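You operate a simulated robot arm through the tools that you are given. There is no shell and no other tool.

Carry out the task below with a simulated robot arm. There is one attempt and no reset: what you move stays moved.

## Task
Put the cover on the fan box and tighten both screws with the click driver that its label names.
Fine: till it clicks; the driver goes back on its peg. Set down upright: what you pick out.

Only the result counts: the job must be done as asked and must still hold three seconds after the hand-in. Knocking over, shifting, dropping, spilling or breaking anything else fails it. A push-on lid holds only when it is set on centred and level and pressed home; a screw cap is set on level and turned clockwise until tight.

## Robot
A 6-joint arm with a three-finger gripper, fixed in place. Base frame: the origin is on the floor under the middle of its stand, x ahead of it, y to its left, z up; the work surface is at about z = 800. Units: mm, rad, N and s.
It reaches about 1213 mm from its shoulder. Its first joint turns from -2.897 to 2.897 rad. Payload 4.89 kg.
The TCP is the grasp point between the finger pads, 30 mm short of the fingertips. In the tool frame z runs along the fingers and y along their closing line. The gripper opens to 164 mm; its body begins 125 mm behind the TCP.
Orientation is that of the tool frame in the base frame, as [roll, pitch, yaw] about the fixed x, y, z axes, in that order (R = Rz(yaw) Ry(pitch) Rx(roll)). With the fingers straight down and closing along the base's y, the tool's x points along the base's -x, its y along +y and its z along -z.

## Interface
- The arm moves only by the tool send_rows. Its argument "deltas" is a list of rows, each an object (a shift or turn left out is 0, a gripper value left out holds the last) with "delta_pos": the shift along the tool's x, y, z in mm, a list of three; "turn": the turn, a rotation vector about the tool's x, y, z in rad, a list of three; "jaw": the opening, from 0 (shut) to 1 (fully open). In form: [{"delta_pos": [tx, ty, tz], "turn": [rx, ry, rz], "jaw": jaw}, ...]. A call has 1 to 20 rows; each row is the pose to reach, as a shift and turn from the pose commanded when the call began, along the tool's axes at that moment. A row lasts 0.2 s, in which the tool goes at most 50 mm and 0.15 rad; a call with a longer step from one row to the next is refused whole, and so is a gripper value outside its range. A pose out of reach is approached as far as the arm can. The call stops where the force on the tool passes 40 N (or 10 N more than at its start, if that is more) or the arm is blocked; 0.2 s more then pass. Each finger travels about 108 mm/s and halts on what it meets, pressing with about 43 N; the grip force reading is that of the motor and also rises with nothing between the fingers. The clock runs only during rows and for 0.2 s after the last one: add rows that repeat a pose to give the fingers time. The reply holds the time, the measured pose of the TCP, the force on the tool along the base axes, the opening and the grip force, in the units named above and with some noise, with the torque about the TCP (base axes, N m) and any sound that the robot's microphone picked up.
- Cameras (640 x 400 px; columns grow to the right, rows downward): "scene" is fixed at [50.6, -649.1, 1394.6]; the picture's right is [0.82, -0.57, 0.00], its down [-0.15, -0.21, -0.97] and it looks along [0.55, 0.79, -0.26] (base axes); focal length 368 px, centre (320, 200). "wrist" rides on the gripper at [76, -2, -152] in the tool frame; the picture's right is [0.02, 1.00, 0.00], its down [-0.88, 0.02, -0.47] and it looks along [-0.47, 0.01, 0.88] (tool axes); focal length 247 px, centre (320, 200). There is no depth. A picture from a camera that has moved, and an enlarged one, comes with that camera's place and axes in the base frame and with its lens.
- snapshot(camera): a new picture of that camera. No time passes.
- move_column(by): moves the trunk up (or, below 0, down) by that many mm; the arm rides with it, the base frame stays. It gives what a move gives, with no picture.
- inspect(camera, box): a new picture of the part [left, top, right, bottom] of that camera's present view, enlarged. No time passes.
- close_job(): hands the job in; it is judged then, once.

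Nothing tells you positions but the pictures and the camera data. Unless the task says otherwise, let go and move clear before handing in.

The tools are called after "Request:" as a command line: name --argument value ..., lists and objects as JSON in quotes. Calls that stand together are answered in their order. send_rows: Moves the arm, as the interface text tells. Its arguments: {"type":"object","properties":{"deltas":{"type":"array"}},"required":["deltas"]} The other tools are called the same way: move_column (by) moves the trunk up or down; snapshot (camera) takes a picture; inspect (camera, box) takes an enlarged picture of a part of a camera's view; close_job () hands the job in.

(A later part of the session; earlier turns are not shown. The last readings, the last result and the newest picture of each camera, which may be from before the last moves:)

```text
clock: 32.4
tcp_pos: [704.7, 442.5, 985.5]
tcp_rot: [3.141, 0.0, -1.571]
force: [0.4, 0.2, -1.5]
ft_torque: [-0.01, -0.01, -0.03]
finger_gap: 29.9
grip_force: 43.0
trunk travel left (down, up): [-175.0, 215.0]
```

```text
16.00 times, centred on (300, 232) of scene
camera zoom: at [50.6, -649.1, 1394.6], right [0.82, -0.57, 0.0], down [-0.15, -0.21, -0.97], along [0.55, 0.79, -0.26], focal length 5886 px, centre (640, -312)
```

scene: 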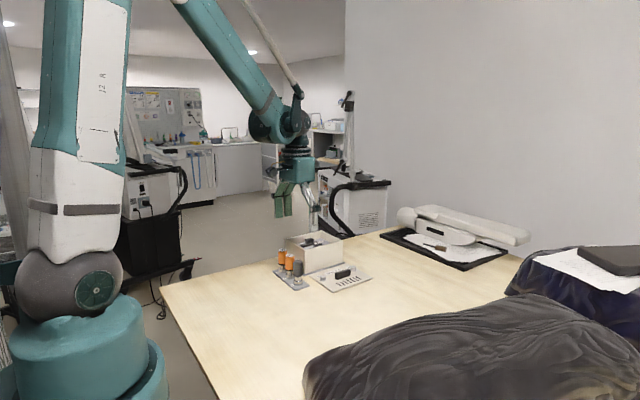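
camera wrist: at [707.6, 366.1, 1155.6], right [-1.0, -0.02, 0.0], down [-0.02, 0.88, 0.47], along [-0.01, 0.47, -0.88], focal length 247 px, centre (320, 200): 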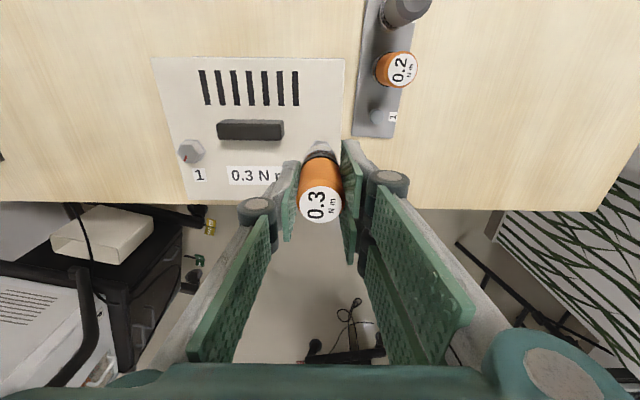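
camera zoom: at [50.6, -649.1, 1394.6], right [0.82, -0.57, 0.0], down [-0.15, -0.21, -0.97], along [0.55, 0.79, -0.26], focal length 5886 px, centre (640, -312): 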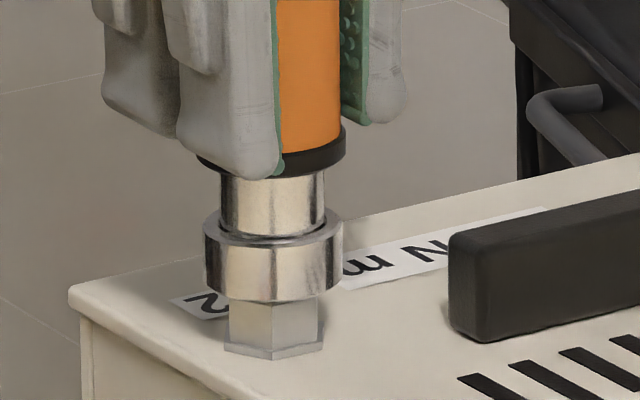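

Request:
send_rows --deltas '[{"delta_pos": [0, 0, 0.7]}, {"delta_pos": [0, 0, 1.4]}, {"delta_pos": [0, 0, 2.1]}, {"delta_pos": [0, 0, 2.1]}]'

Request:
inspect --camera "scene" --box '[285, 222, 315, 242]'

```text
clock: 33.4
tcp_pos: [704.9, 442.2, 983.4]
tcp_rot: [3.141, 0.0, -1.571]
force: [-0.4, -0.7, -2.1]
ft_torque: [0.01, -0.02, 0.02]
finger_gap: 30.1
grip_force: 42.9
trunk travel left (down, up): [-175.0, 215.0]
```

```text
16.00 times, centred on (300, 232) of scene
camera zoom: at [50.6, -649.1, 1394.6], right [0.82, -0.57, 0.0], down [-0.15, -0.21, -0.97], along [0.55, 0.79, -0.26], focal length 5886 px, centre (640, -312)
```

zoom: 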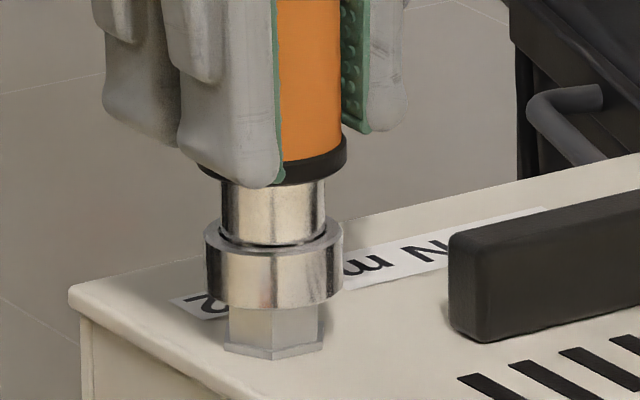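

Request:
send_rows --deltas '[{"delta_pos": [0, 0, 0.5]}, {"delta_pos": [0, 0, 1.0]}, {"delta_pos": [0, 0, 1.5]}, {"delta_pos": [0, 0, 1.5]}]'

Request:
inspect --camera "scene" --box '[285, 222, 315, 242]'

```text
clock: 34.4
tcp_pos: [704.4, 441.5, 982.5]
tcp_rot: [3.141, 0.0, -1.571]
force: [-0.1, 0.2, -1.3]
ft_torque: [0.01, -0.03, 0.0]
finger_gap: 30.0
grip_force: 42.9
trunk travel left (down, up): [-175.0, 215.0]
```

```text
16.00 times, centred on (300, 232) of scene
camera zoom: at [50.6, -649.1, 1394.6], right [0.82, -0.57, 0.0], down [-0.15, -0.21, -0.97], along [0.55, 0.79, -0.26], focal length 5886 px, centre (640, -312)
```

zoom: 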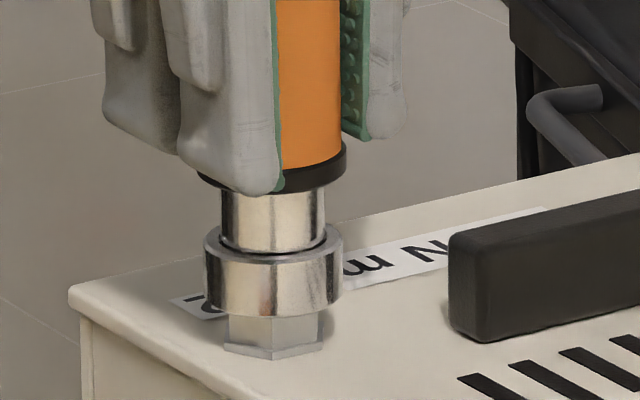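

Request:
send_rows --deltas '[{"delta_pos": [0, 0, 0.7]}, {"delta_pos": [0, 0, 1.4]}, {"delta_pos": [0, 0, 2.1]}, {"delta_pos": [0, 0, 2.1]}]'

Request:
inspect --camera "scene" --box '[285, 222, 315, 242]'

```text
clock: 35.4
tcp_pos: [703.6, 443.0, 980.8]
tcp_rot: [3.142, 0.0, -1.57]
force: [0.1, 1.2, -1.0]
ft_torque: [0.01, 0.01, 0.03]
finger_gap: 30.2
grip_force: 42.9
trunk travel left (down, up): [-175.0, 215.0]
```

```text
16.00 times, centred on (300, 232) of scene
camera zoom: at [50.6, -649.1, 1394.6], right [0.82, -0.57, 0.0], down [-0.15, -0.21, -0.97], along [0.55, 0.79, -0.26], focal length 5886 px, centre (640, -312)
```

zoom: 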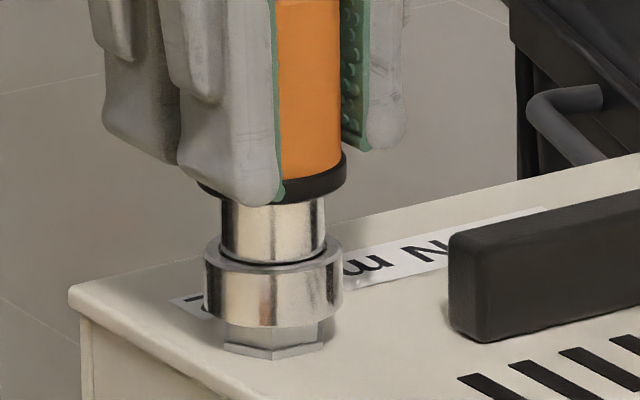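

Request:
send_rows --deltas '[{"delta_pos": [0, 0, 0.7]}, {"delta_pos": [0, 0, 1.4]}, {"delta_pos": [0, 0, 2.0]}, {"delta_pos": [0, 0, 2.0]}]'

Request:
inspect --camera "scene" --box '[285, 222, 315, 242]'

```text
clock: 36.4
tcp_pos: [704.9, 440.8, 976.4]
tcp_rot: [3.141, 0.0, -1.569]
force: [-0.3, 0.2, -1.7]
ft_torque: [-0.01, -0.01, 0.01]
finger_gap: 29.9
grip_force: 42.8
trunk travel left (down, up): [-175.0, 215.0]
```

```text
16.00 times, centred on (300, 232) of scene
camera zoom: at [50.6, -649.1, 1394.6], right [0.82, -0.57, 0.0], down [-0.15, -0.21, -0.97], along [0.55, 0.79, -0.26], focal length 5886 px, centre (640, -312)
```

zoom: 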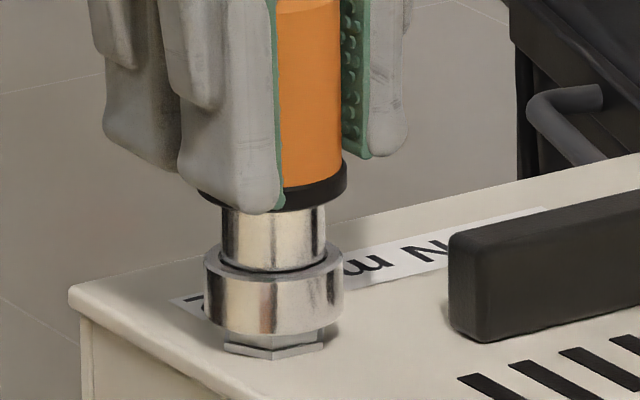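

Request:
send_rows --deltas '[{"delta_pos": [0, 0, 0.5]}, {"delta_pos": [0, 0, 1.0]}, {"delta_pos": [0, 0, 1.5]}, {"delta_pos": [0, 0, 1.5]}]'

Request:
inspect --camera "scene" --box '[285, 222, 315, 242]'

```text
clock: 37.4
tcp_pos: [704.8, 441.7, 977.1]
tcp_rot: [-3.141, -0.001, -1.57]
force: [-0.2, -0.6, -1.7]
ft_torque: [0.0, -0.04, -0.04]
finger_gap: 29.9
grip_force: 43.1
trunk travel left (down, up): [-175.0, 215.0]
```

```text
16.00 times, centred on (300, 232) of scene
camera zoom: at [50.6, -649.1, 1394.6], right [0.82, -0.57, 0.0], down [-0.15, -0.21, -0.97], along [0.55, 0.79, -0.26], focal length 5886 px, centre (640, -312)
```

zoom: 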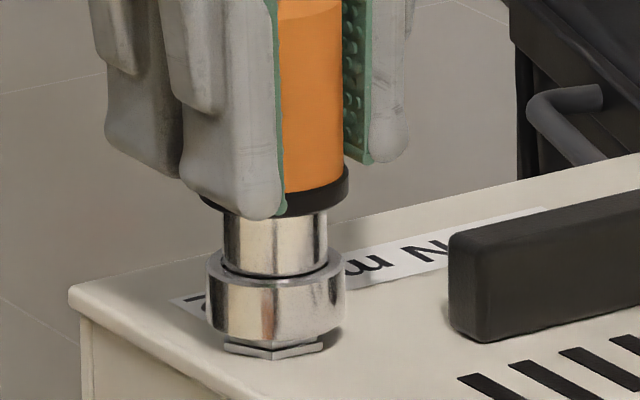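

Request:
send_rows --deltas '[{"delta_pos": [0, 0, 0.5]}, {"delta_pos": [0, 0, 1.0]}, {"delta_pos": [0, 0, 1.5]}, {"delta_pos": [0, 0, 1.5]}]'

Request:
inspect --camera "scene" --box '[285, 222, 315, 242]'

```text
clock: 38.4
tcp_pos: [704.9, 441.8, 974.8]
tcp_rot: [3.141, 0.0, -1.571]
force: [0.9, 0.3, -0.9]
ft_torque: [0.01, -0.01, 0.02]
finger_gap: 30.0
grip_force: 42.7
trunk travel left (down, up): [-175.0, 215.0]
```

```text
16.00 times, centred on (300, 232) of scene
camera zoom: at [50.6, -649.1, 1394.6], right [0.82, -0.57, 0.0], down [-0.15, -0.21, -0.97], along [0.55, 0.79, -0.26], focal length 5886 px, centre (640, -312)
```

zoom: 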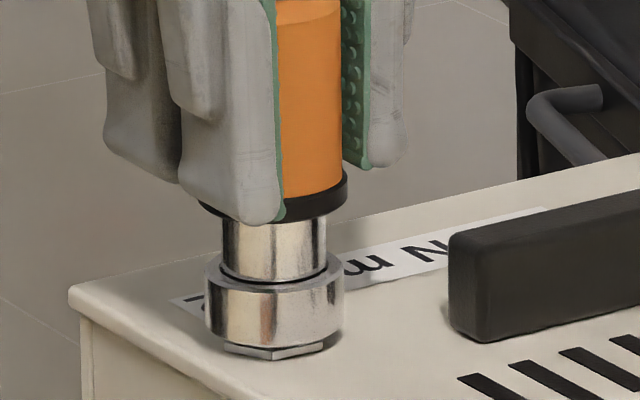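

Request:
send_rows --deltas '[{"delta_pos": [0, 0, 0.4]}, {"delta_pos": [0, 0, 0.8]}, {"delta_pos": [0, 0, 1.2]}, {"delta_pos": [0, 0, 1.6]}, {"delta_pos": [0, 0, 1.6]}]'

Request:
inspect --camera "scene" --box '[285, 222, 315, 242]'

```text
clock: 39.6
tcp_pos: [705.2, 442.4, 972.6]
tcp_rot: [-3.14, 0.0, -1.571]
force: [-0.1, 0.3, -0.9]
ft_torque: [0.0, 0.0, 0.01]
finger_gap: 29.9
grip_force: 42.5
trunk travel left (down, up): [-175.0, 215.0]
```

```text
16.00 times, centred on (300, 232) of scene
camera zoom: at [50.6, -649.1, 1394.6], right [0.82, -0.57, 0.0], down [-0.15, -0.21, -0.97], along [0.55, 0.79, -0.26], focal length 5886 px, centre (640, -312)
```

zoom: 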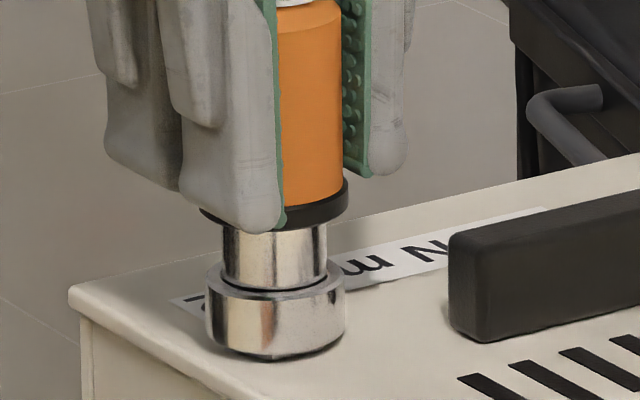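

Request:
send_rows --deltas '[{"delta_pos": [0, 0, 0.4]}, {"delta_pos": [0, 0, 0.8]}, {"delta_pos": [0, 0, 1.2]}, {"delta_pos": [0, 0, 1.2]}]'

Request:
inspect --camera "scene" --box '[285, 222, 315, 242]'

```text
clock: 40.6
tcp_pos: [704.7, 443.5, 973.7]
tcp_rot: [-3.141, 0.002, -1.572]
force: [-0.4, -0.2, -1.1]
ft_torque: [0.01, 0.0, -0.01]
finger_gap: 30.0
grip_force: 42.8
trunk travel left (down, up): [-175.0, 215.0]
```

```text
16.00 times, centred on (300, 232) of scene
camera zoom: at [50.6, -649.1, 1394.6], right [0.82, -0.57, 0.0], down [-0.15, -0.21, -0.97], along [0.55, 0.79, -0.26], focal length 5886 px, centre (640, -312)
```

zoom: 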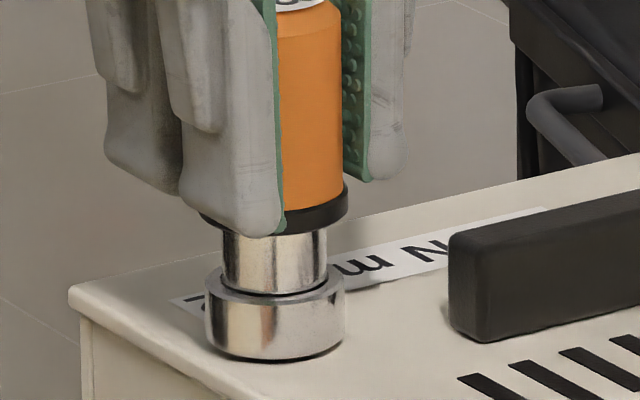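

Request:
send_rows --deltas '[{"delta_pos": [0, 0, 0.4]}, {"delta_pos": [0, 0, 0.8]}, {"delta_pos": [0, 0, 1.2]}, {"delta_pos": [0, 0, 1.2]}]'

Request:
inspect --camera "scene" --box '[285, 222, 315, 242]'

```text
clock: 41.6
tcp_pos: [704.5, 441.4, 972.7]
tcp_rot: [-3.141, 0.001, -1.571]
force: [1.7, 1.7, 6.3]
ft_torque: [0.06, -0.06, 0.0]
finger_gap: 29.9
grip_force: 43.0
trunk travel left (down, up): [-175.0, 215.0]
```

```text
16.00 times, centred on (300, 232) of scene
camera zoom: at [50.6, -649.1, 1394.6], right [0.82, -0.57, 0.0], down [-0.15, -0.21, -0.97], along [0.55, 0.79, -0.26], focal length 5886 px, centre (640, -312)
```

zoom: 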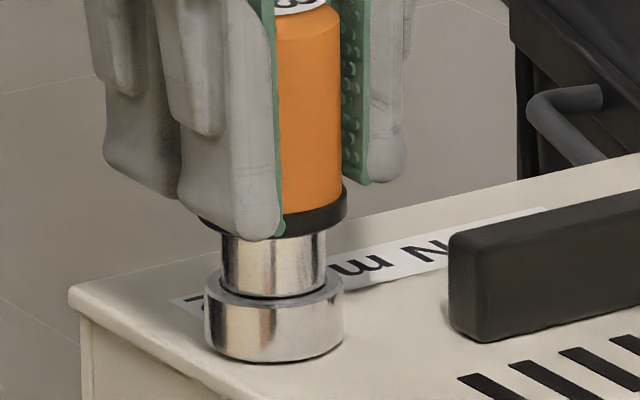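

The socket is seated over screw 2 with light contact. I'm starting the clockwise turn in small amounts and listening for the click.

Request:
send_rows --deltas '[{"turn": [0, 0, 0.08]}, {"turn": [0, 0, 0.16]}, {"turn": [0, 0, 0.24]}, {"turn": [0, 0, 0.32]}, {"turn": [0, 0, 0.4]}]'

Request:
inspect --camera "scene" --box '[280, 205, 325, 245]'

```text
clock: 42.8
tcp_pos: [704.6, 441.0, 971.2]
tcp_rot: [-3.141, 0.0, -1.972]
force: [-2.9, 0.7, 6.9]
ft_torque: [0.05, 0.16, 0.04]
finger_gap: 30.2
grip_force: 43.6
trunk travel left (down, up): [-175.0, 215.0]
```

```text
10.00 times, centred on (302, 225) of scene
camera zoom: at [50.6, -649.1, 1394.6], right [0.82, -0.57, 0.0], down [-0.15, -0.21, -0.97], along [0.55, 0.79, -0.26], focal length 3679 px, centre (495, -50)
```

zoom: 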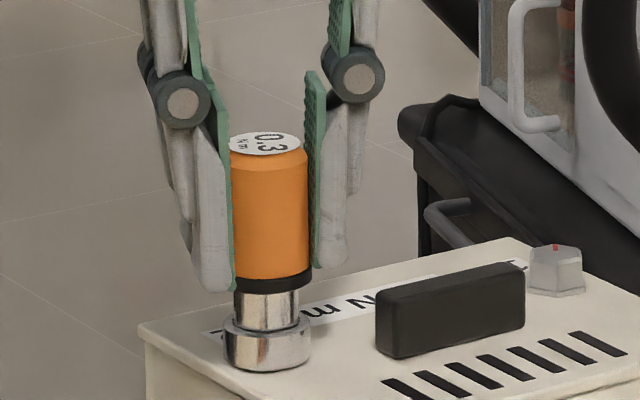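

Request:
send_rows --deltas '[{"turn": [0, 0, 0.1]}, {"turn": [0, 0, 0.2]}, {"turn": [0, 0, 0.3]}, {"turn": [0, 0, 0.4]}, {"turn": [0, 0, 0.5]}, {"turn": [0, 0, 0.6]}]'

Request:
snapshot --camera "wrist"

```text
clock: 44.2
tcp_pos: [704.2, 441.5, 970.1]
tcp_rot: [-3.14, 0.0, -2.574]
force: [-2.2, 1.5, 7.3]
ft_torque: [0.06, 0.16, -0.02]
finger_gap: 29.9
grip_force: 43.4
trunk travel left (down, up): [-175.0, 215.0]
```

```text
taken
camera wrist: at [641.5, 399.3, 1124.1], right [-0.56, 0.83, 0.0], down [0.73, 0.49, 0.47], along [0.39, 0.26, -0.88], focal length 247 px, centre (320, 200)
```

wrist: 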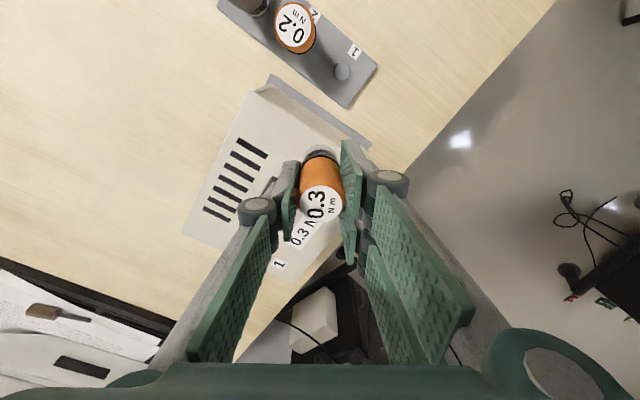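

Request:
send_rows --deltas '[{"turn": [0, 0, 0.1]}, {"turn": [0, 0, 0.2]}, {"turn": [0, 0, 0.3]}, {"turn": [0, 0, 0.4]}, {"turn": [0, 0, 0.5]}, {"turn": [0, 0, 0.6]}, {"turn": [0, 0, 0.7]}, {"turn": [0, 0, 0.8]}, {"turn": [0, 0, 0.9]}, {"turn": [0, 0, 1.0]}]'

Request:
inspect --camera "scene" --box '[280, 205, 325, 245]'

```text
clock: 46.4
tcp_pos: [704.4, 441.2, 970.6]
tcp_rot: [3.141, 0.0, 2.71]
force: [-0.3, 2.9, 10.4]
ft_torque: [0.14, 0.05, 0.02]
finger_gap: 30.0
grip_force: 43.1
trunk travel left (down, up): [-175.0, 215.0]
```

```text
10.00 times, centred on (302, 225) of scene
camera zoom: at [50.6, -649.1, 1394.6], right [0.82, -0.57, 0.0], down [-0.15, -0.21, -0.97], along [0.55, 0.79, -0.26], focal length 3679 px, centre (495, -50)
```

zoom: 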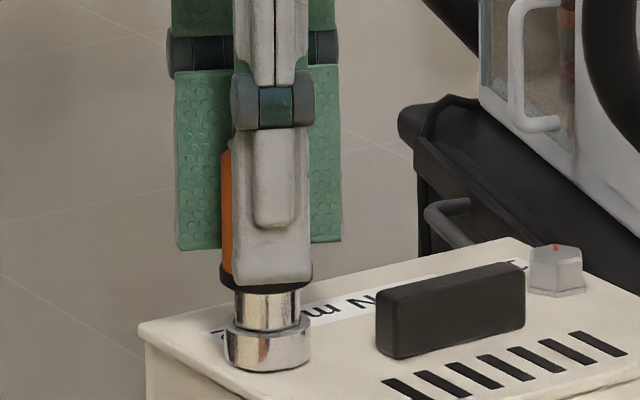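

Request:
send_rows --deltas '[{"turn": [0, 0, 0.1]}, {"turn": [0, 0, 0.2]}, {"turn": [0, 0, 0.3]}, {"turn": [0, 0, 0.4]}, {"turn": [0, 0, 0.5]}, {"turn": [0, 0, 0.6]}, {"turn": [0, 0, 0.7]}, {"turn": [0, 0, 0.8]}, {"turn": [0, 0, 0.9]}, {"turn": [0, 0, 1.0]}]'

```text
clock: 48.6
tcp_pos: [704.8, 442.0, 972.0]
tcp_rot: [-3.14, 0.002, 1.711]
force: [0.2, -0.2, 3.1]
ft_torque: [-0.06, -0.02, 0.25]
finger_gap: 30.1
grip_force: 42.9
trunk travel left (down, up): [-175.0, 215.0]
```

The reaction torque is up to 0.25 N m, so the screw is nearly tight. I'm going on in very small steps and watching for the click.

Request:
send_rows --deltas '[{"turn": [0, 0, 0.03]}, {"turn": [0, 0, 0.06]}]'

```text
clock: 49.2
tcp_pos: [704.7, 443.1, 972.2]
tcp_rot: [-3.14, -0.001, 1.651]
force: [-2.1, 0.5, -0.2]
ft_torque: [0.05, 0.09, 0.14]
finger_gap: 30.2
grip_force: 43.1
trunk travel left (down, up): [-175.0, 215.0]
```

Request:
send_rows --deltas '[{"delta_pos": [0, 0, 0.4], "turn": [0, 0, 0.03]}, {"delta_pos": [0, 0, 0.4], "turn": [0, 0, 0.06]}, {"delta_pos": [0, 0, 0.4], "turn": [0, 0, 0.09]}]'

```text
clock: 50.0
tcp_pos: [705.1, 441.5, 972.5]
tcp_rot: [-3.142, 0.0, 1.562]
force: [-0.1, 1.0, 9.7]
ft_torque: [0.09, 0.08, 0.25]
finger_gap: 30.2
grip_force: 43.0
trunk travel left (down, up): [-175.0, 215.0]
```

Request:
send_rows --deltas '[{"turn": [0, 0, 0.03]}, {"turn": [0, 0, 0.06]}, {"turn": [0, 0, 0.09]}]'

Request:
snapshot --camera "wrist"

```text
clock: 50.8
tcp_pos: [704.3, 440.8, 971.9]
tcp_rot: [-3.14, 0.0, 1.472]
force: [0.2, 3.9, 14.1]
ft_torque: [0.22, -0.04, 0.22]
finger_gap: 30.1
grip_force: 43.4
trunk travel left (down, up): [-175.0, 215.0]
```

```text
taken
camera wrist: at [710.6, 517.8, 1123.9], right [1.0, -0.08, 0.0], down [-0.07, -0.88, 0.47], along [-0.04, -0.47, -0.88], focal length 247 px, centre (320, 200)
```

wrist: 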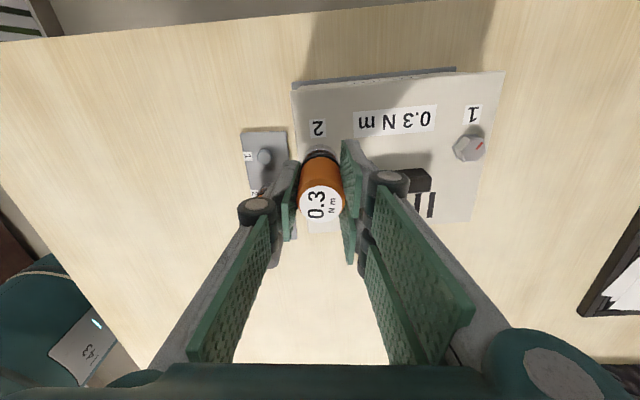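

Request:
send_rows --deltas '[{"turn": [0, 0, 0.04]}, {"turn": [0, 0, 0.08]}, {"turn": [0, 0, 0.12]}]'

```text
clock: 51.6
tcp_pos: [703.3, 441.3, 971.6]
tcp_rot: [-3.141, -0.001, 1.351]
force: [-2.0, 0.8, 12.7]
ft_torque: [0.1, 0.03, 0.19]
finger_gap: 29.9
grip_force: 42.6
trunk travel left (down, up): [-175.0, 215.0]
```

Request:
send_rows --deltas '[{"turn": [0, 0, 0.05]}, {"turn": [0, 0, 0.1]}, {"turn": [0, 0, 0.15]}, {"turn": [0, 0, 0.2]}]'

```text
clock: 52.6
tcp_pos: [704.0, 442.4, 972.2]
tcp_rot: [-3.141, 0.0, 1.151]
force: [0.1, 2.3, 10.9]
ft_torque: [0.11, 0.02, 0.26]
finger_gap: 30.0
grip_force: 42.7
trunk travel left (down, up): [-175.0, 215.0]
```

Request:
send_rows --deltas '[{"turn": [0, 0, 0.04]}, {"turn": [0, 0, 0.08]}, {"turn": [0, 0, 0.12]}]'

```text
clock: 53.4
tcp_pos: [704.9, 441.6, 972.0]
tcp_rot: [3.141, 0.0, 1.031]
force: [-0.6, 3.7, 6.3]
ft_torque: [0.16, -0.01, 0.2]
finger_gap: 29.7
grip_force: 43.4
trunk travel left (down, up): [-175.0, 215.0]
```

Request:
send_rows --deltas '[{"turn": [0, 0, 0.05]}, {"turn": [0, 0, 0.1]}, {"turn": [0, 0, 0.15]}, {"turn": [0, 0, 0.2]}, {"turn": [0, 0, 0.25]}, {"turn": [0, 0, 0.3]}]'

Request:
inspect --camera "wrist" --box '[240, 130, 400, 240]'

Request:
inspect --camera "scene" --box '[280, 205, 325, 245]'

```text
clock: 54.8
tcp_pos: [703.8, 441.6, 971.8]
tcp_rot: [3.14, 0.0, 0.729]
force: [1.0, 1.6, 11.4]
ft_torque: [0.03, -0.03, 0.24]
finger_gap: 29.7
grip_force: 42.0
trunk travel left (down, up): [-175.0, 215.0]
```

```text
3.64 times, centred on (320, 185) of wrist
camera zoom: at [760.9, 494.0, 1123.7], right [0.68, -0.73, 0.0], down [-0.64, -0.6, 0.47], along [-0.35, -0.32, -0.88], focal length 898 px, centre (320, 254)
```

zoom: 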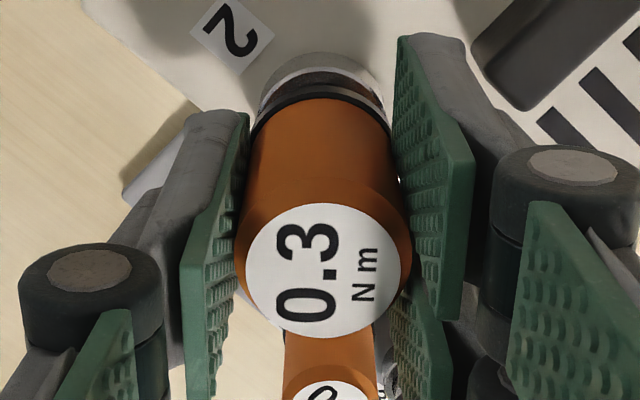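

```text
10.00 times, centred on (302, 225) of scene
camera zoom: at [50.6, -649.1, 1394.6], right [0.82, -0.57, 0.0], down [-0.15, -0.21, -0.97], along [0.55, 0.79, -0.26], focal length 3679 px, centre (495, -50)
```

zoom: 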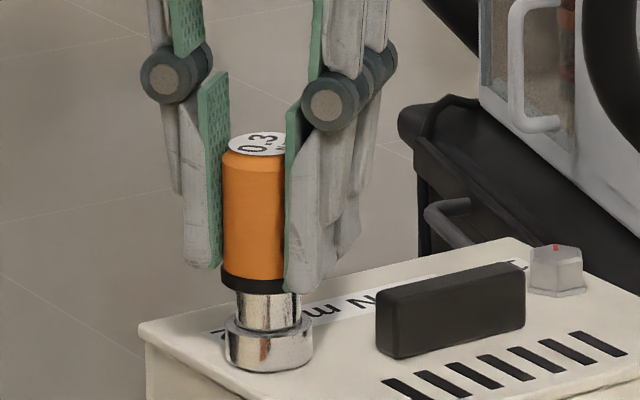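

Request:
send_rows --deltas '[{"turn": [0, 0, 0.05]}, {"turn": [0, 0, 0.1]}, {"turn": [0, 0, 0.15]}, {"turn": [0, 0, 0.2]}, {"turn": [0, 0, 0.25]}, {"turn": [0, 0, 0.3]}]'

```text
clock: 55.2
tcp_pos: [705.2, 440.7, 971.8]
tcp_rot: [-3.132, -0.001, 0.708]
force: [-7.1, 11.8, 12.3]
ft_torque: [0.5, 0.28, 0.26]
finger_gap: 30.0
grip_force: 42.8
out of reach, approached as far as the arm can: row 1, 2
trunk travel left (down, up): [-175.0, 215.0]
stopped in row 2: the force on the tool passed its limit at 52 N (the readings are from after the stop); the commanded pose is now the measured one
```

The wrist joint has reached its turning limit at yaw ≈ 0.71 without a click. I'll lift straight off the screw, check its red mark, and wind back for another bite.

Request:
send_rows --deltas '[{"delta_pos": [0, 0, -2]}, {"delta_pos": [0, 0, -6]}, {"delta_pos": [0, 0, -14]}, {"delta_pos": [0, 0, -24]}, {"delta_pos": [0, 0, -34]}, {"delta_pos": [0, 0, -34]}]'

Request:
inspect --camera "scene" --box '[280, 205, 325, 245]'

Request:
snapshot --camera "wrist"

```text
clock: 56.6
tcp_pos: [707.0, 439.1, 1005.6]
tcp_rot: [-3.131, -0.002, 0.708]
force: [0.6, 0.7, -1.9]
ft_torque: [0.02, -0.02, -0.01]
finger_gap: 30.1
grip_force: 43.0
trunk travel left (down, up): [-175.0, 215.0]
```

```text
10.00 times, centred on (302, 225) of scene
camera zoom: at [50.6, -649.1, 1394.6], right [0.82, -0.57, 0.0], down [-0.15, -0.21, -0.97], along [0.55, 0.79, -0.26], focal length 3679 px, centre (495, -50)
```

zoom: 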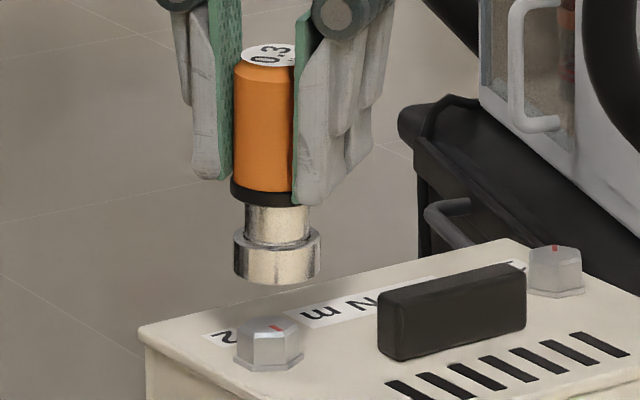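

```text
taken
camera wrist: at [765.9, 487.8, 1157.9], right [0.67, -0.75, -0.01], down [-0.65, -0.59, 0.47], along [-0.36, -0.31, -0.88], focal length 247 px, centre (320, 200)
```

wrist: 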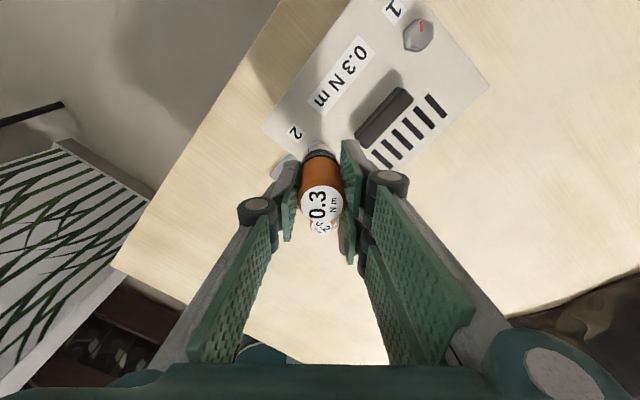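

Request:
send_rows --deltas '[{"delta_pos": [-0.2, -1.8, -2], "turn": [-0.005, -0.001, -0.05]}, {"delta_pos": [-0.35, -3.59, -4], "turn": [-0.0106, -0.002, -0.1]}, {"delta_pos": [-0.35, -3.59, -4], "turn": [-0.0106, -0.002, -0.1]}]'

Request:
send_rows --deltas '[{"turn": [0, 0, -0.13]}, {"turn": [0, 0, -0.26]}, {"turn": [0, 0, -0.39]}, {"turn": [0, 0, -0.52]}, {"turn": [0, 0, -0.65]}, {"turn": [0, 0, -0.78]}, {"turn": [0, 0, -0.91]}, {"turn": [0, 0, -1.04]}, {"turn": [0, 0, -1.17]}, {"turn": [0, 0, -1.3]}, {"turn": [0, 0, -1.43]}, {"turn": [0, 0, -1.56]}, {"turn": [0, 0, -1.69]}, {"turn": [0, 0, -1.82]}, {"turn": [0, 0, -1.95]}, {"turn": [0, 0, -2.08]}, {"turn": [0, 0, -2.21]}, {"turn": [0, 0, -2.34]}, {"turn": [0, 0, -2.47]}, {"turn": [0, 0, -2.518]}]'

Request:
send_rows --deltas '[{"turn": [0, 0, -0.13]}, {"turn": [0, 0, -0.26]}, {"turn": [0, 0, -0.39]}, {"turn": [0, 0, -0.52]}, {"turn": [0, 0, -0.65]}, {"turn": [0, 0, -0.78]}, {"turn": [0, 0, -0.91]}, {"turn": [0, 0, -1.04]}, {"turn": [0, 0, -1.17]}, {"turn": [0, 0, -1.3]}, {"turn": [0, 0, -1.43]}, {"turn": [0, 0, -1.5708]}]'

```text
clock: 57.4
tcp_pos: [704.0, 441.9, 1008.1]
tcp_rot: [3.141, -0.001, 0.808]
force: [-0.6, 0.2, -1.7]
ft_torque: [0.01, 0.0, -0.03]
finger_gap: 30.3
grip_force: 42.2
trunk travel left (down, up): [-175.0, 215.0]
```

```text
clock: 61.6
tcp_pos: [703.6, 439.7, 1008.2]
tcp_rot: [-3.141, 0.001, -2.957]
force: [0.0, 0.1, -1.6]
ft_torque: [0.01, 0.01, 0.02]
finger_gap: 29.7
grip_force: 43.4
trunk travel left (down, up): [-175.0, 215.0]
```

```text
clock: 64.2
tcp_pos: [705.2, 440.7, 1008.8]
tcp_rot: [3.14, -0.001, -1.387]
force: [0.0, 0.1, -0.2]
ft_torque: [0.01, -0.01, -0.03]
finger_gap: 29.9
grip_force: 43.2
trunk travel left (down, up): [-175.0, 215.0]
```

Request:
send_rows --deltas '[{"turn": [0, 0, -0.13]}, {"turn": [0, 0, -0.26]}, {"turn": [0, 0, -0.39]}, {"turn": [0, 0, -0.52]}, {"turn": [0, 0, -0.65]}, {"turn": [0, 0, -0.78]}, {"turn": [0, 0, -0.91]}, {"turn": [0, 0, -1.0472]}, {"turn": [0, 0, -1.0472]}]'

Request:
snapshot --camera "wrist"

Request:
inspect --camera "scene" --box '[285, 222, 315, 242]'

Request:
inspect --camera "wrist" --box '[295, 130, 349, 166]'

```text
clock: 66.2
tcp_pos: [705.6, 439.8, 1009.2]
tcp_rot: [-3.141, 0.001, -0.339]
force: [-0.4, -0.7, -1.5]
ft_torque: [0.03, 0.0, -0.01]
finger_gap: 29.8
grip_force: 43.0
trunk travel left (down, up): [-175.0, 215.0]
```

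```text
taken
camera wrist: at [777.9, 417.1, 1161.6], right [-0.31, -0.95, 0.0], down [-0.84, 0.28, 0.47], along [-0.45, 0.15, -0.88], focal length 247 px, centre (320, 200)
```

wrist: 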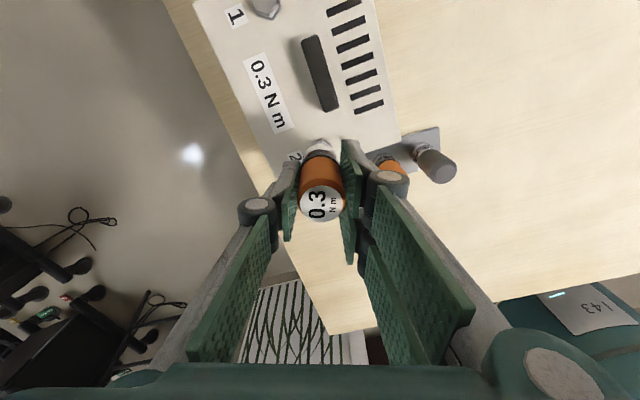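

```text
16.00 times, centred on (300, 232) of scene
camera zoom: at [50.6, -649.1, 1394.6], right [0.82, -0.57, 0.0], down [-0.15, -0.21, -0.97], along [0.55, 0.79, -0.26], focal length 5886 px, centre (640, -312)
```

zoom: 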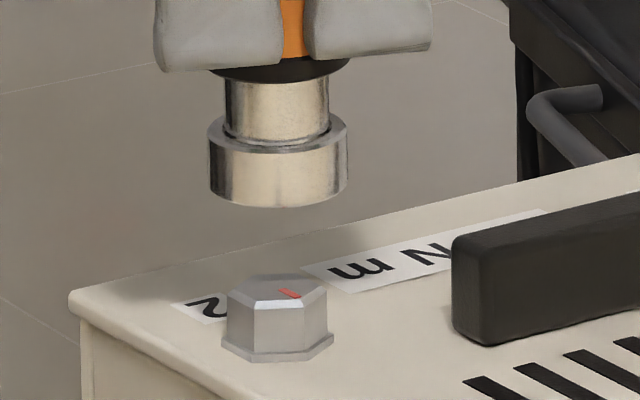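

```text
11.11 times, centred on (322, 148) of wrist
camera zoom: at [777.9, 417.1, 1161.6], right [-0.31, -0.95, 0.0], down [-0.84, 0.28, 0.47], along [-0.45, 0.15, -0.88], focal length 2744 px, centre (298, 778)
```

zoom: 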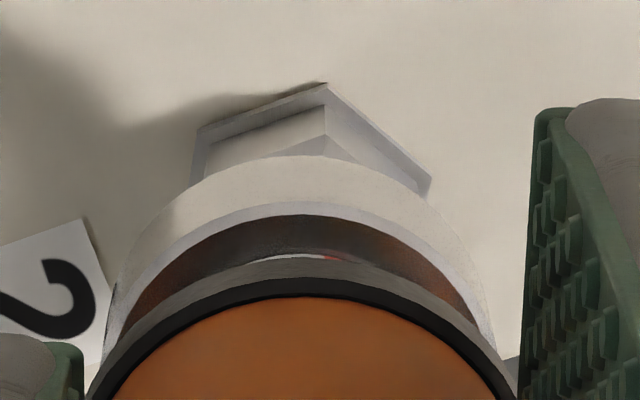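

I rewound by a multiple of 60°, so the socket's hex still lines up with the screw. Now I'm lowering back onto screw 2.

Request:
send_rows --deltas '[{"delta_pos": [-0.36, 0, 8]}, {"delta_pos": [-0.36, 0, 16]}, {"delta_pos": [-0.36, 0, 22]}, {"delta_pos": [-0.36, 0, 26]}, {"delta_pos": [-0.36, 0, 30]}, {"delta_pos": [-0.36, 0, 33]}, {"delta_pos": [-0.36, 0, 33]}]'

Request:
inspect --camera "scene" --box '[285, 222, 315, 242]'

```text
clock: 67.8
tcp_pos: [705.1, 441.2, 975.0]
tcp_rot: [-3.141, 0.0, -0.342]
force: [-0.2, -0.3, -1.3]
ft_torque: [0.0, 0.01, 0.01]
finger_gap: 29.8
grip_force: 43.1
trunk travel left (down, up): [-175.0, 215.0]
```

```text
16.00 times, centred on (300, 232) of scene
camera zoom: at [50.6, -649.1, 1394.6], right [0.82, -0.57, 0.0], down [-0.15, -0.21, -0.97], along [0.55, 0.79, -0.26], focal length 5886 px, centre (640, -312)
```

zoom: 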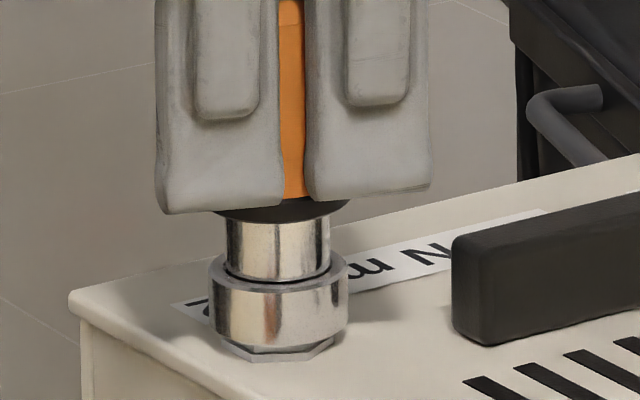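

Request:
send_rows --deltas '[{"delta_pos": [-0.45, -0.37, 0.6]}, {"delta_pos": [-0.45, -0.37, 1.2]}, {"delta_pos": [-0.45, -0.37, 1.8]}, {"delta_pos": [-0.45, -0.37, 2.4]}, {"delta_pos": [-0.45, -0.37, 2.4]}]'

Request:
inspect --camera "scene" --box '[285, 222, 315, 242]'

```text
clock: 69.0
tcp_pos: [703.1, 441.7, 974.1]
tcp_rot: [3.14, -0.002, -0.34]
force: [0.0, -0.2, -0.9]
ft_torque: [0.01, -0.01, -0.01]
finger_gap: 30.0
grip_force: 42.8
trunk travel left (down, up): [-175.0, 215.0]
```

```text
16.00 times, centred on (300, 232) of scene
camera zoom: at [50.6, -649.1, 1394.6], right [0.82, -0.57, 0.0], down [-0.15, -0.21, -0.97], along [0.55, 0.79, -0.26], focal length 5886 px, centre (640, -312)
```

zoom: 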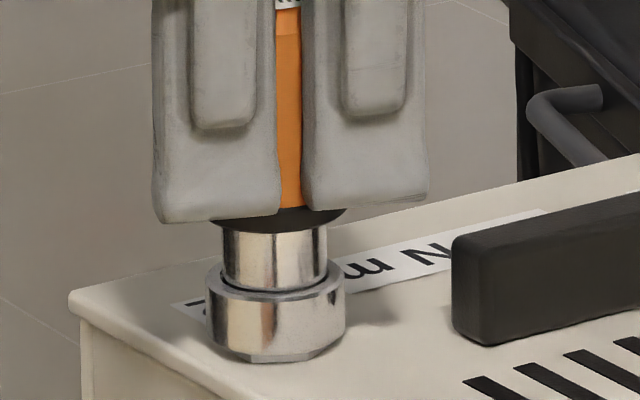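

Request:
send_rows --deltas '[{"delta_pos": [0, 0, 0.5]}, {"delta_pos": [0, 0, 1.0]}, {"delta_pos": [0, 0, 1.5]}, {"delta_pos": [0, 0, 1.5]}]'

```text
clock: 70.0
tcp_pos: [703.7, 441.3, 971.3]
tcp_rot: [-3.141, 0.0, -0.34]
force: [0.3, 0.6, -1.2]
ft_torque: [-0.01, 0.0, -0.01]
finger_gap: 29.7
grip_force: 43.0
trunk travel left (down, up): [-175.0, 215.0]
```

Request:
send_rows --deltas '[{"delta_pos": [0, 0, 0.4]}, {"delta_pos": [0, 0, 0.8]}, {"delta_pos": [0, 0, 1.2]}, {"delta_pos": [0, 0, 1.2]}]'

Request:
inspect --camera "scene" --box '[285, 222, 315, 242]'

```text
clock: 71.0
tcp_pos: [703.9, 441.3, 970.6]
tcp_rot: [-3.141, 0.001, -0.341]
force: [0.7, 3.2, 10.2]
ft_torque: [0.13, -0.01, -0.01]
finger_gap: 29.9
grip_force: 43.2
trunk travel left (down, up): [-175.0, 215.0]
```

```text
16.00 times, centred on (300, 232) of scene
camera zoom: at [50.6, -649.1, 1394.6], right [0.82, -0.57, 0.0], down [-0.15, -0.21, -0.97], along [0.55, 0.79, -0.26], focal length 5886 px, centre (640, -312)
```

zoom: 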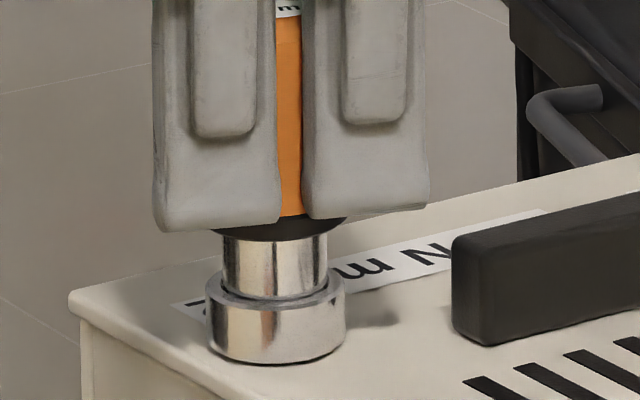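

Request:
send_rows --deltas '[{"turn": [0, 0, 0.08]}, {"turn": [0, 0, 0.16]}, {"turn": [0, 0, 0.24]}, {"turn": [0, 0, 0.32]}, {"turn": [0, 0, 0.4]}]'

```text
clock: 72.2
tcp_pos: [704.2, 442.2, 971.3]
tcp_rot: [3.14, -0.001, -0.742]
force: [2.4, -1.5, 16.7]
ft_torque: [-0.13, -0.06, 0.19]
finger_gap: 29.7
grip_force: 42.5
trunk travel left (down, up): [-175.0, 215.0]
```

Request:
send_rows --deltas '[{"turn": [0, 0, 0.06]}, {"turn": [0, 0, 0.12]}, {"turn": [0, 0, 0.18]}, {"turn": [0, 0, 0.24]}, {"turn": [0, 0, 0.3]}]'

```text
clock: 73.4
tcp_pos: [702.7, 441.5, 972.4]
tcp_rot: [3.141, 0.001, -1.04]
force: [-0.1, -2.2, 13.2]
ft_torque: [-0.07, 0.08, 0.23]
finger_gap: 30.1
grip_force: 42.7
trunk travel left (down, up): [-175.0, 215.0]
```

Request:
send_rows --deltas '[{"turn": [0, 0, 0.06]}, {"turn": [0, 0, 0.12]}, {"turn": [0, 0, 0.18]}, {"turn": [0, 0, 0.24]}, {"turn": [0, 0, 0.3]}]'

```text
clock: 74.6
tcp_pos: [704.4, 441.3, 971.2]
tcp_rot: [3.142, 0.0, -1.34]
force: [-0.8, -2.2, 8.2]
ft_torque: [-0.09, 0.12, 0.2]
finger_gap: 29.8
grip_force: 43.9
trunk travel left (down, up): [-175.0, 215.0]
```

Request:
send_rows --deltas '[{"turn": [0, 0, 0.06]}, {"turn": [0, 0, 0.12]}, {"turn": [0, 0, 0.18]}, {"turn": [0, 0, 0.24]}, {"turn": [0, 0, 0.3]}, {"turn": [0, 0, 0.36]}]'

```text
clock: 76.0
tcp_pos: [703.5, 441.8, 971.2]
tcp_rot: [3.141, 0.0, -1.701]
force: [0.2, -2.1, 10.6]
ft_torque: [-0.09, 0.09, 0.18]
finger_gap: 29.9
grip_force: 42.7
trunk travel left (down, up): [-175.0, 215.0]
```

Request:
send_rows --deltas '[{"turn": [0, 0, 0.06]}, {"turn": [0, 0, 0.12]}, {"turn": [0, 0, 0.18]}, {"turn": [0, 0, 0.24]}, {"turn": [0, 0, 0.3]}, {"turn": [0, 0, 0.36]}]'

```text
clock: 77.4
tcp_pos: [703.6, 441.5, 972.5]
tcp_rot: [3.141, 0.0, -2.061]
force: [-1.3, -0.2, 5.4]
ft_torque: [0.02, 0.11, 0.29]
finger_gap: 30.1
grip_force: 42.9
trunk travel left (down, up): [-175.0, 215.0]
```

Request:
send_rows --deltas '[{"turn": [0, 0, 0.03]}, {"turn": [0, 0, 0.06]}, {"turn": [0, 0, 0.09]}]'

```text
clock: 78.2
tcp_pos: [703.6, 441.1, 971.1]
tcp_rot: [-3.141, 0.001, -2.149]
force: [-1.1, 0.2, 6.1]
ft_torque: [0.05, 0.12, 0.13]
finger_gap: 30.0
grip_force: 42.9
trunk travel left (down, up): [-175.0, 215.0]
```

Request:
send_rows --deltas '[{"turn": [0, 0, 0.05]}, {"turn": [0, 0, 0.1]}, {"turn": [0, 0, 0.15]}, {"turn": [0, 0, 0.2]}, {"turn": [0, 0, 0.25]}]'

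```text
clock: 79.4
tcp_pos: [703.4, 441.4, 972.6]
tcp_rot: [3.141, -0.001, -2.401]
force: [-0.2, 2.1, 7.6]
ft_torque: [0.11, -0.02, 0.15]
finger_gap: 29.9
grip_force: 43.6
trunk travel left (down, up): [-175.0, 215.0]
```

Request:
send_rows --deltas '[{"turn": [0, 0, 0.06]}, {"turn": [0, 0, 0.12]}, {"turn": [0, 0, 0.18]}, {"turn": [0, 0, 0.24]}, {"turn": [0, 0, 0.3]}, {"turn": [0, 0, 0.36]}]'

```text
clock: 80.8
tcp_pos: [703.6, 442.2, 970.6]
tcp_rot: [3.14, 0.002, -2.761]
force: [-0.4, -0.3, 6.9]
ft_torque: [0.04, -0.01, 0.24]
finger_gap: 30.0
grip_force: 42.9
trunk travel left (down, up): [-175.0, 215.0]
```

Request:
send_rows --deltas '[{"turn": [0, 0, 0.06]}, {"turn": [0, 0, 0.12]}, {"turn": [0, 0, 0.18]}, {"turn": [0, 0, 0.24]}, {"turn": [0, 0, 0.3]}, {"turn": [0, 0, 0.36]}]'

```text
clock: 82.2
tcp_pos: [703.4, 441.7, 971.1]
tcp_rot: [-3.141, 0.001, -3.122]
force: [0.6, -0.7, 3.8]
ft_torque: [-0.02, -0.08, 0.14]
finger_gap: 30.0
grip_force: 43.3
trunk travel left (down, up): [-175.0, 215.0]
```

Request:
send_rows --deltas '[{"delta_pos": [0, 0, 0.3], "turn": [0, 0, 0.06]}, {"delta_pos": [0, 0, 0.5], "turn": [0, 0, 0.12]}, {"delta_pos": [0, 0, 0.5], "turn": [0, 0, 0.18]}, {"delta_pos": [0, 0, 0.5], "turn": [0, 0, 0.24]}, {"delta_pos": [0, 0, 0.5], "turn": [0, 0, 0.3]}]'

Request:
inspect --camera "scene" --box '[280, 205, 325, 245]'

Request:
inspect --camera "wrist" --box '[240, 130, 400, 240]'

```text
clock: 83.4
tcp_pos: [703.2, 441.5, 971.1]
tcp_rot: [-3.141, -0.001, 2.863]
force: [-0.4, 1.1, 13.9]
ft_torque: [0.03, -0.05, 0.16]
finger_gap: 29.7
grip_force: 43.6
trunk travel left (down, up): [-175.0, 215.0]
```

```text
10.00 times, centred on (302, 225) of scene
camera zoom: at [50.6, -649.1, 1394.6], right [0.82, -0.57, 0.0], down [-0.15, -0.21, -0.97], along [0.55, 0.79, -0.26], focal length 3679 px, centre (495, -50)
```

zoom: 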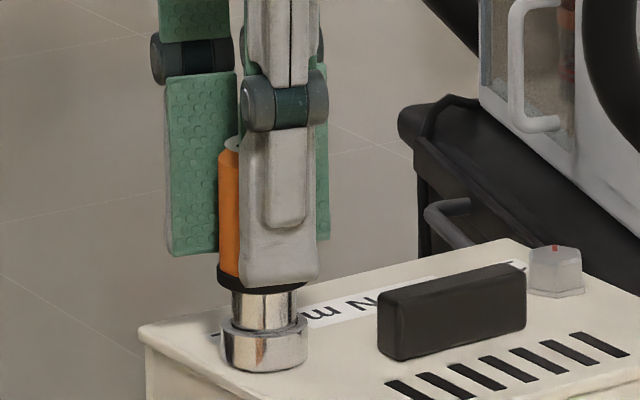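

```text
3.64 times, centred on (320, 185) of wrist
camera zoom: at [630.0, 461.5, 1123.4], right [0.26, 0.97, 0.0], down [0.85, -0.22, 0.47], along [0.46, -0.12, -0.88], focal length 898 px, centre (320, 254)
```

zoom: 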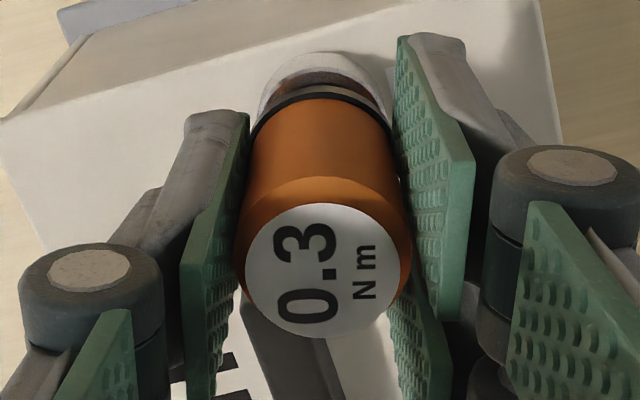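

Request:
send_rows --deltas '[{"turn": [0, 0, 0.06]}, {"turn": [0, 0, 0.12]}, {"turn": [0, 0, 0.18]}, {"turn": [0, 0, 0.24]}, {"turn": [0, 0, 0.3]}, {"turn": [0, 0, 0.36]}]'

```text
clock: 84.8
tcp_pos: [704.0, 440.8, 971.4]
tcp_rot: [3.142, 0.001, 2.504]
force: [-1.7, -0.5, 10.7]
ft_torque: [-0.01, 0.04, 0.23]
finger_gap: 29.8
grip_force: 42.9
trunk travel left (down, up): [-175.0, 215.0]
```

Request:
send_rows --deltas '[{"turn": [0, 0, 0.06]}, {"turn": [0, 0, 0.12]}, {"turn": [0, 0, 0.18]}, {"turn": [0, 0, 0.24]}, {"turn": [0, 0, 0.3]}, {"turn": [0, 0, 0.36]}]'

```text
clock: 86.2
tcp_pos: [703.6, 441.7, 971.6]
tcp_rot: [-3.141, -0.001, 2.141]
force: [1.0, 0.8, 11.1]
ft_torque: [0.01, -0.04, 0.19]
finger_gap: 29.7
grip_force: 43.4
trunk travel left (down, up): [-175.0, 215.0]
```

Request:
send_rows --deltas '[{"turn": [0, 0, 0.06]}, {"turn": [0, 0, 0.12]}, {"turn": [0, 0, 0.18]}, {"turn": [0, 0, 0.24]}, {"turn": [0, 0, 0.3]}, {"turn": [0, 0, 0.36]}]'

```text
clock: 87.6
tcp_pos: [702.7, 440.5, 970.9]
tcp_rot: [-3.142, 0.0, 1.781]
force: [0.6, 2.0, 9.3]
ft_torque: [0.0, -0.05, 0.25]
finger_gap: 29.9
grip_force: 43.4
trunk travel left (down, up): [-175.0, 215.0]
```

Request:
send_rows --deltas '[{"turn": [0, 0, 0.06]}, {"turn": [0, 0, 0.12]}, {"turn": [0, 0, 0.18]}, {"turn": [0, 0, 0.24]}, {"turn": [0, 0, 0.3]}, {"turn": [0, 0, 0.36]}]'

```text
clock: 89.0
tcp_pos: [703.6, 441.0, 970.2]
tcp_rot: [-3.141, -0.001, 1.421]
force: [0.8, -0.1, 10.0]
ft_torque: [-0.05, 0.02, 0.18]
finger_gap: 29.8
grip_force: 43.1
trunk travel left (down, up): [-175.0, 215.0]
```

Request:
send_rows --deltas '[{"turn": [0, 0, 0.06]}, {"turn": [0, 0, 0.12]}, {"turn": [0, 0, 0.18]}, {"turn": [0, 0, 0.24]}, {"turn": [0, 0, 0.3]}, {"turn": [0, 0, 0.36]}]'

```text
clock: 90.4
tcp_pos: [704.0, 441.9, 971.2]
tcp_rot: [3.141, -0.001, 1.061]
force: [2.6, 0.2, 13.4]
ft_torque: [-0.02, -0.07, 0.3]
finger_gap: 29.7
grip_force: 42.7
trunk travel left (down, up): [-175.0, 215.0]
```

Request:
send_rows --deltas '[{"turn": [0, 0, 0.04]}, {"turn": [0, 0, 0.08]}, {"turn": [0, 0, 0.12]}, {"turn": [0, 0, 0.16]}, {"turn": [0, 0, 0.2]}, {"turn": [0, 0, 0.24]}]'

```text
clock: 91.8
tcp_pos: [702.7, 441.0, 970.5]
tcp_rot: [-3.142, -0.001, 0.822]
force: [-1.2, -0.8, 3.0]
ft_torque: [-0.07, 0.08, 0.17]
finger_gap: 30.1
grip_force: 42.9
trunk travel left (down, up): [-175.0, 215.0]
```

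No click yet; the running torque is steady at about 0.2 N m. I'll lift, check the mark, and rewind for another pass.

Request:
send_rows --deltas '[{"delta_pos": [0, 0, -2]}, {"delta_pos": [0, 0, -6]}, {"delta_pos": [0, 0, -14]}, {"delta_pos": [0, 0, -24]}, {"delta_pos": [0, 0, -34]}, {"delta_pos": [0, 0, -36]}, {"delta_pos": [0, 0, -36]}]'

Request:
inspect --camera "scene" --box '[285, 222, 315, 242]'

Request:
inspect --camera "scene" --box '[325, 220, 355, 240]'

```text
clock: 93.4
tcp_pos: [703.7, 442.2, 1006.1]
tcp_rot: [-3.141, 0.001, 0.82]
force: [-0.6, 0.1, -0.8]
ft_torque: [-0.03, -0.03, 0.0]
finger_gap: 30.0
grip_force: 43.2
trunk travel left (down, up): [-175.0, 215.0]
```

```text
16.00 times, centred on (300, 232) of scene
camera zoom: at [50.6, -649.1, 1394.6], right [0.82, -0.57, 0.0], down [-0.15, -0.21, -0.97], along [0.55, 0.79, -0.26], focal length 5886 px, centre (640, -312)
```

zoom: 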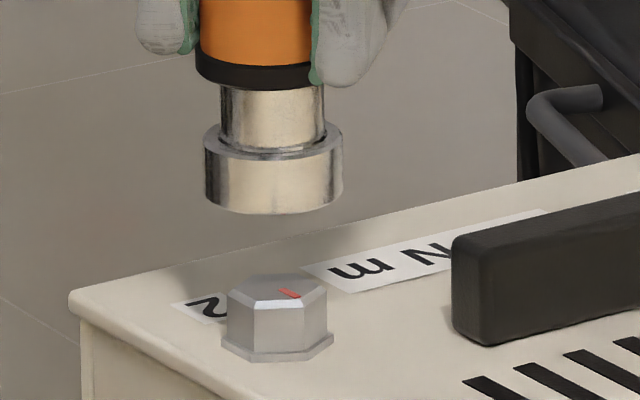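

```text
16.00 times, centred on (340, 230) of scene
camera zoom: at [50.6, -649.1, 1394.6], right [0.82, -0.57, 0.0], down [-0.15, -0.21, -0.97], along [0.55, 0.79, -0.26], focal length 5886 px, centre (0, -280)
```

zoom: 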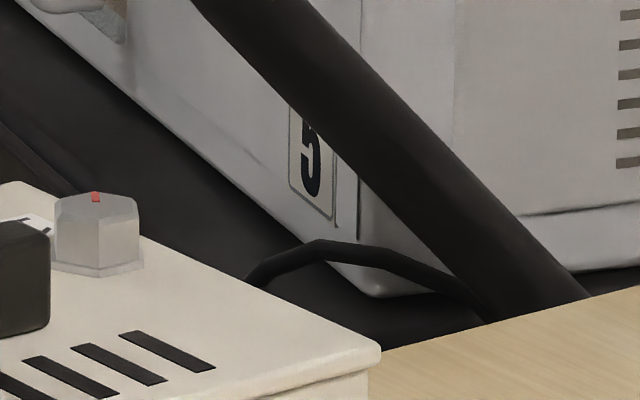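

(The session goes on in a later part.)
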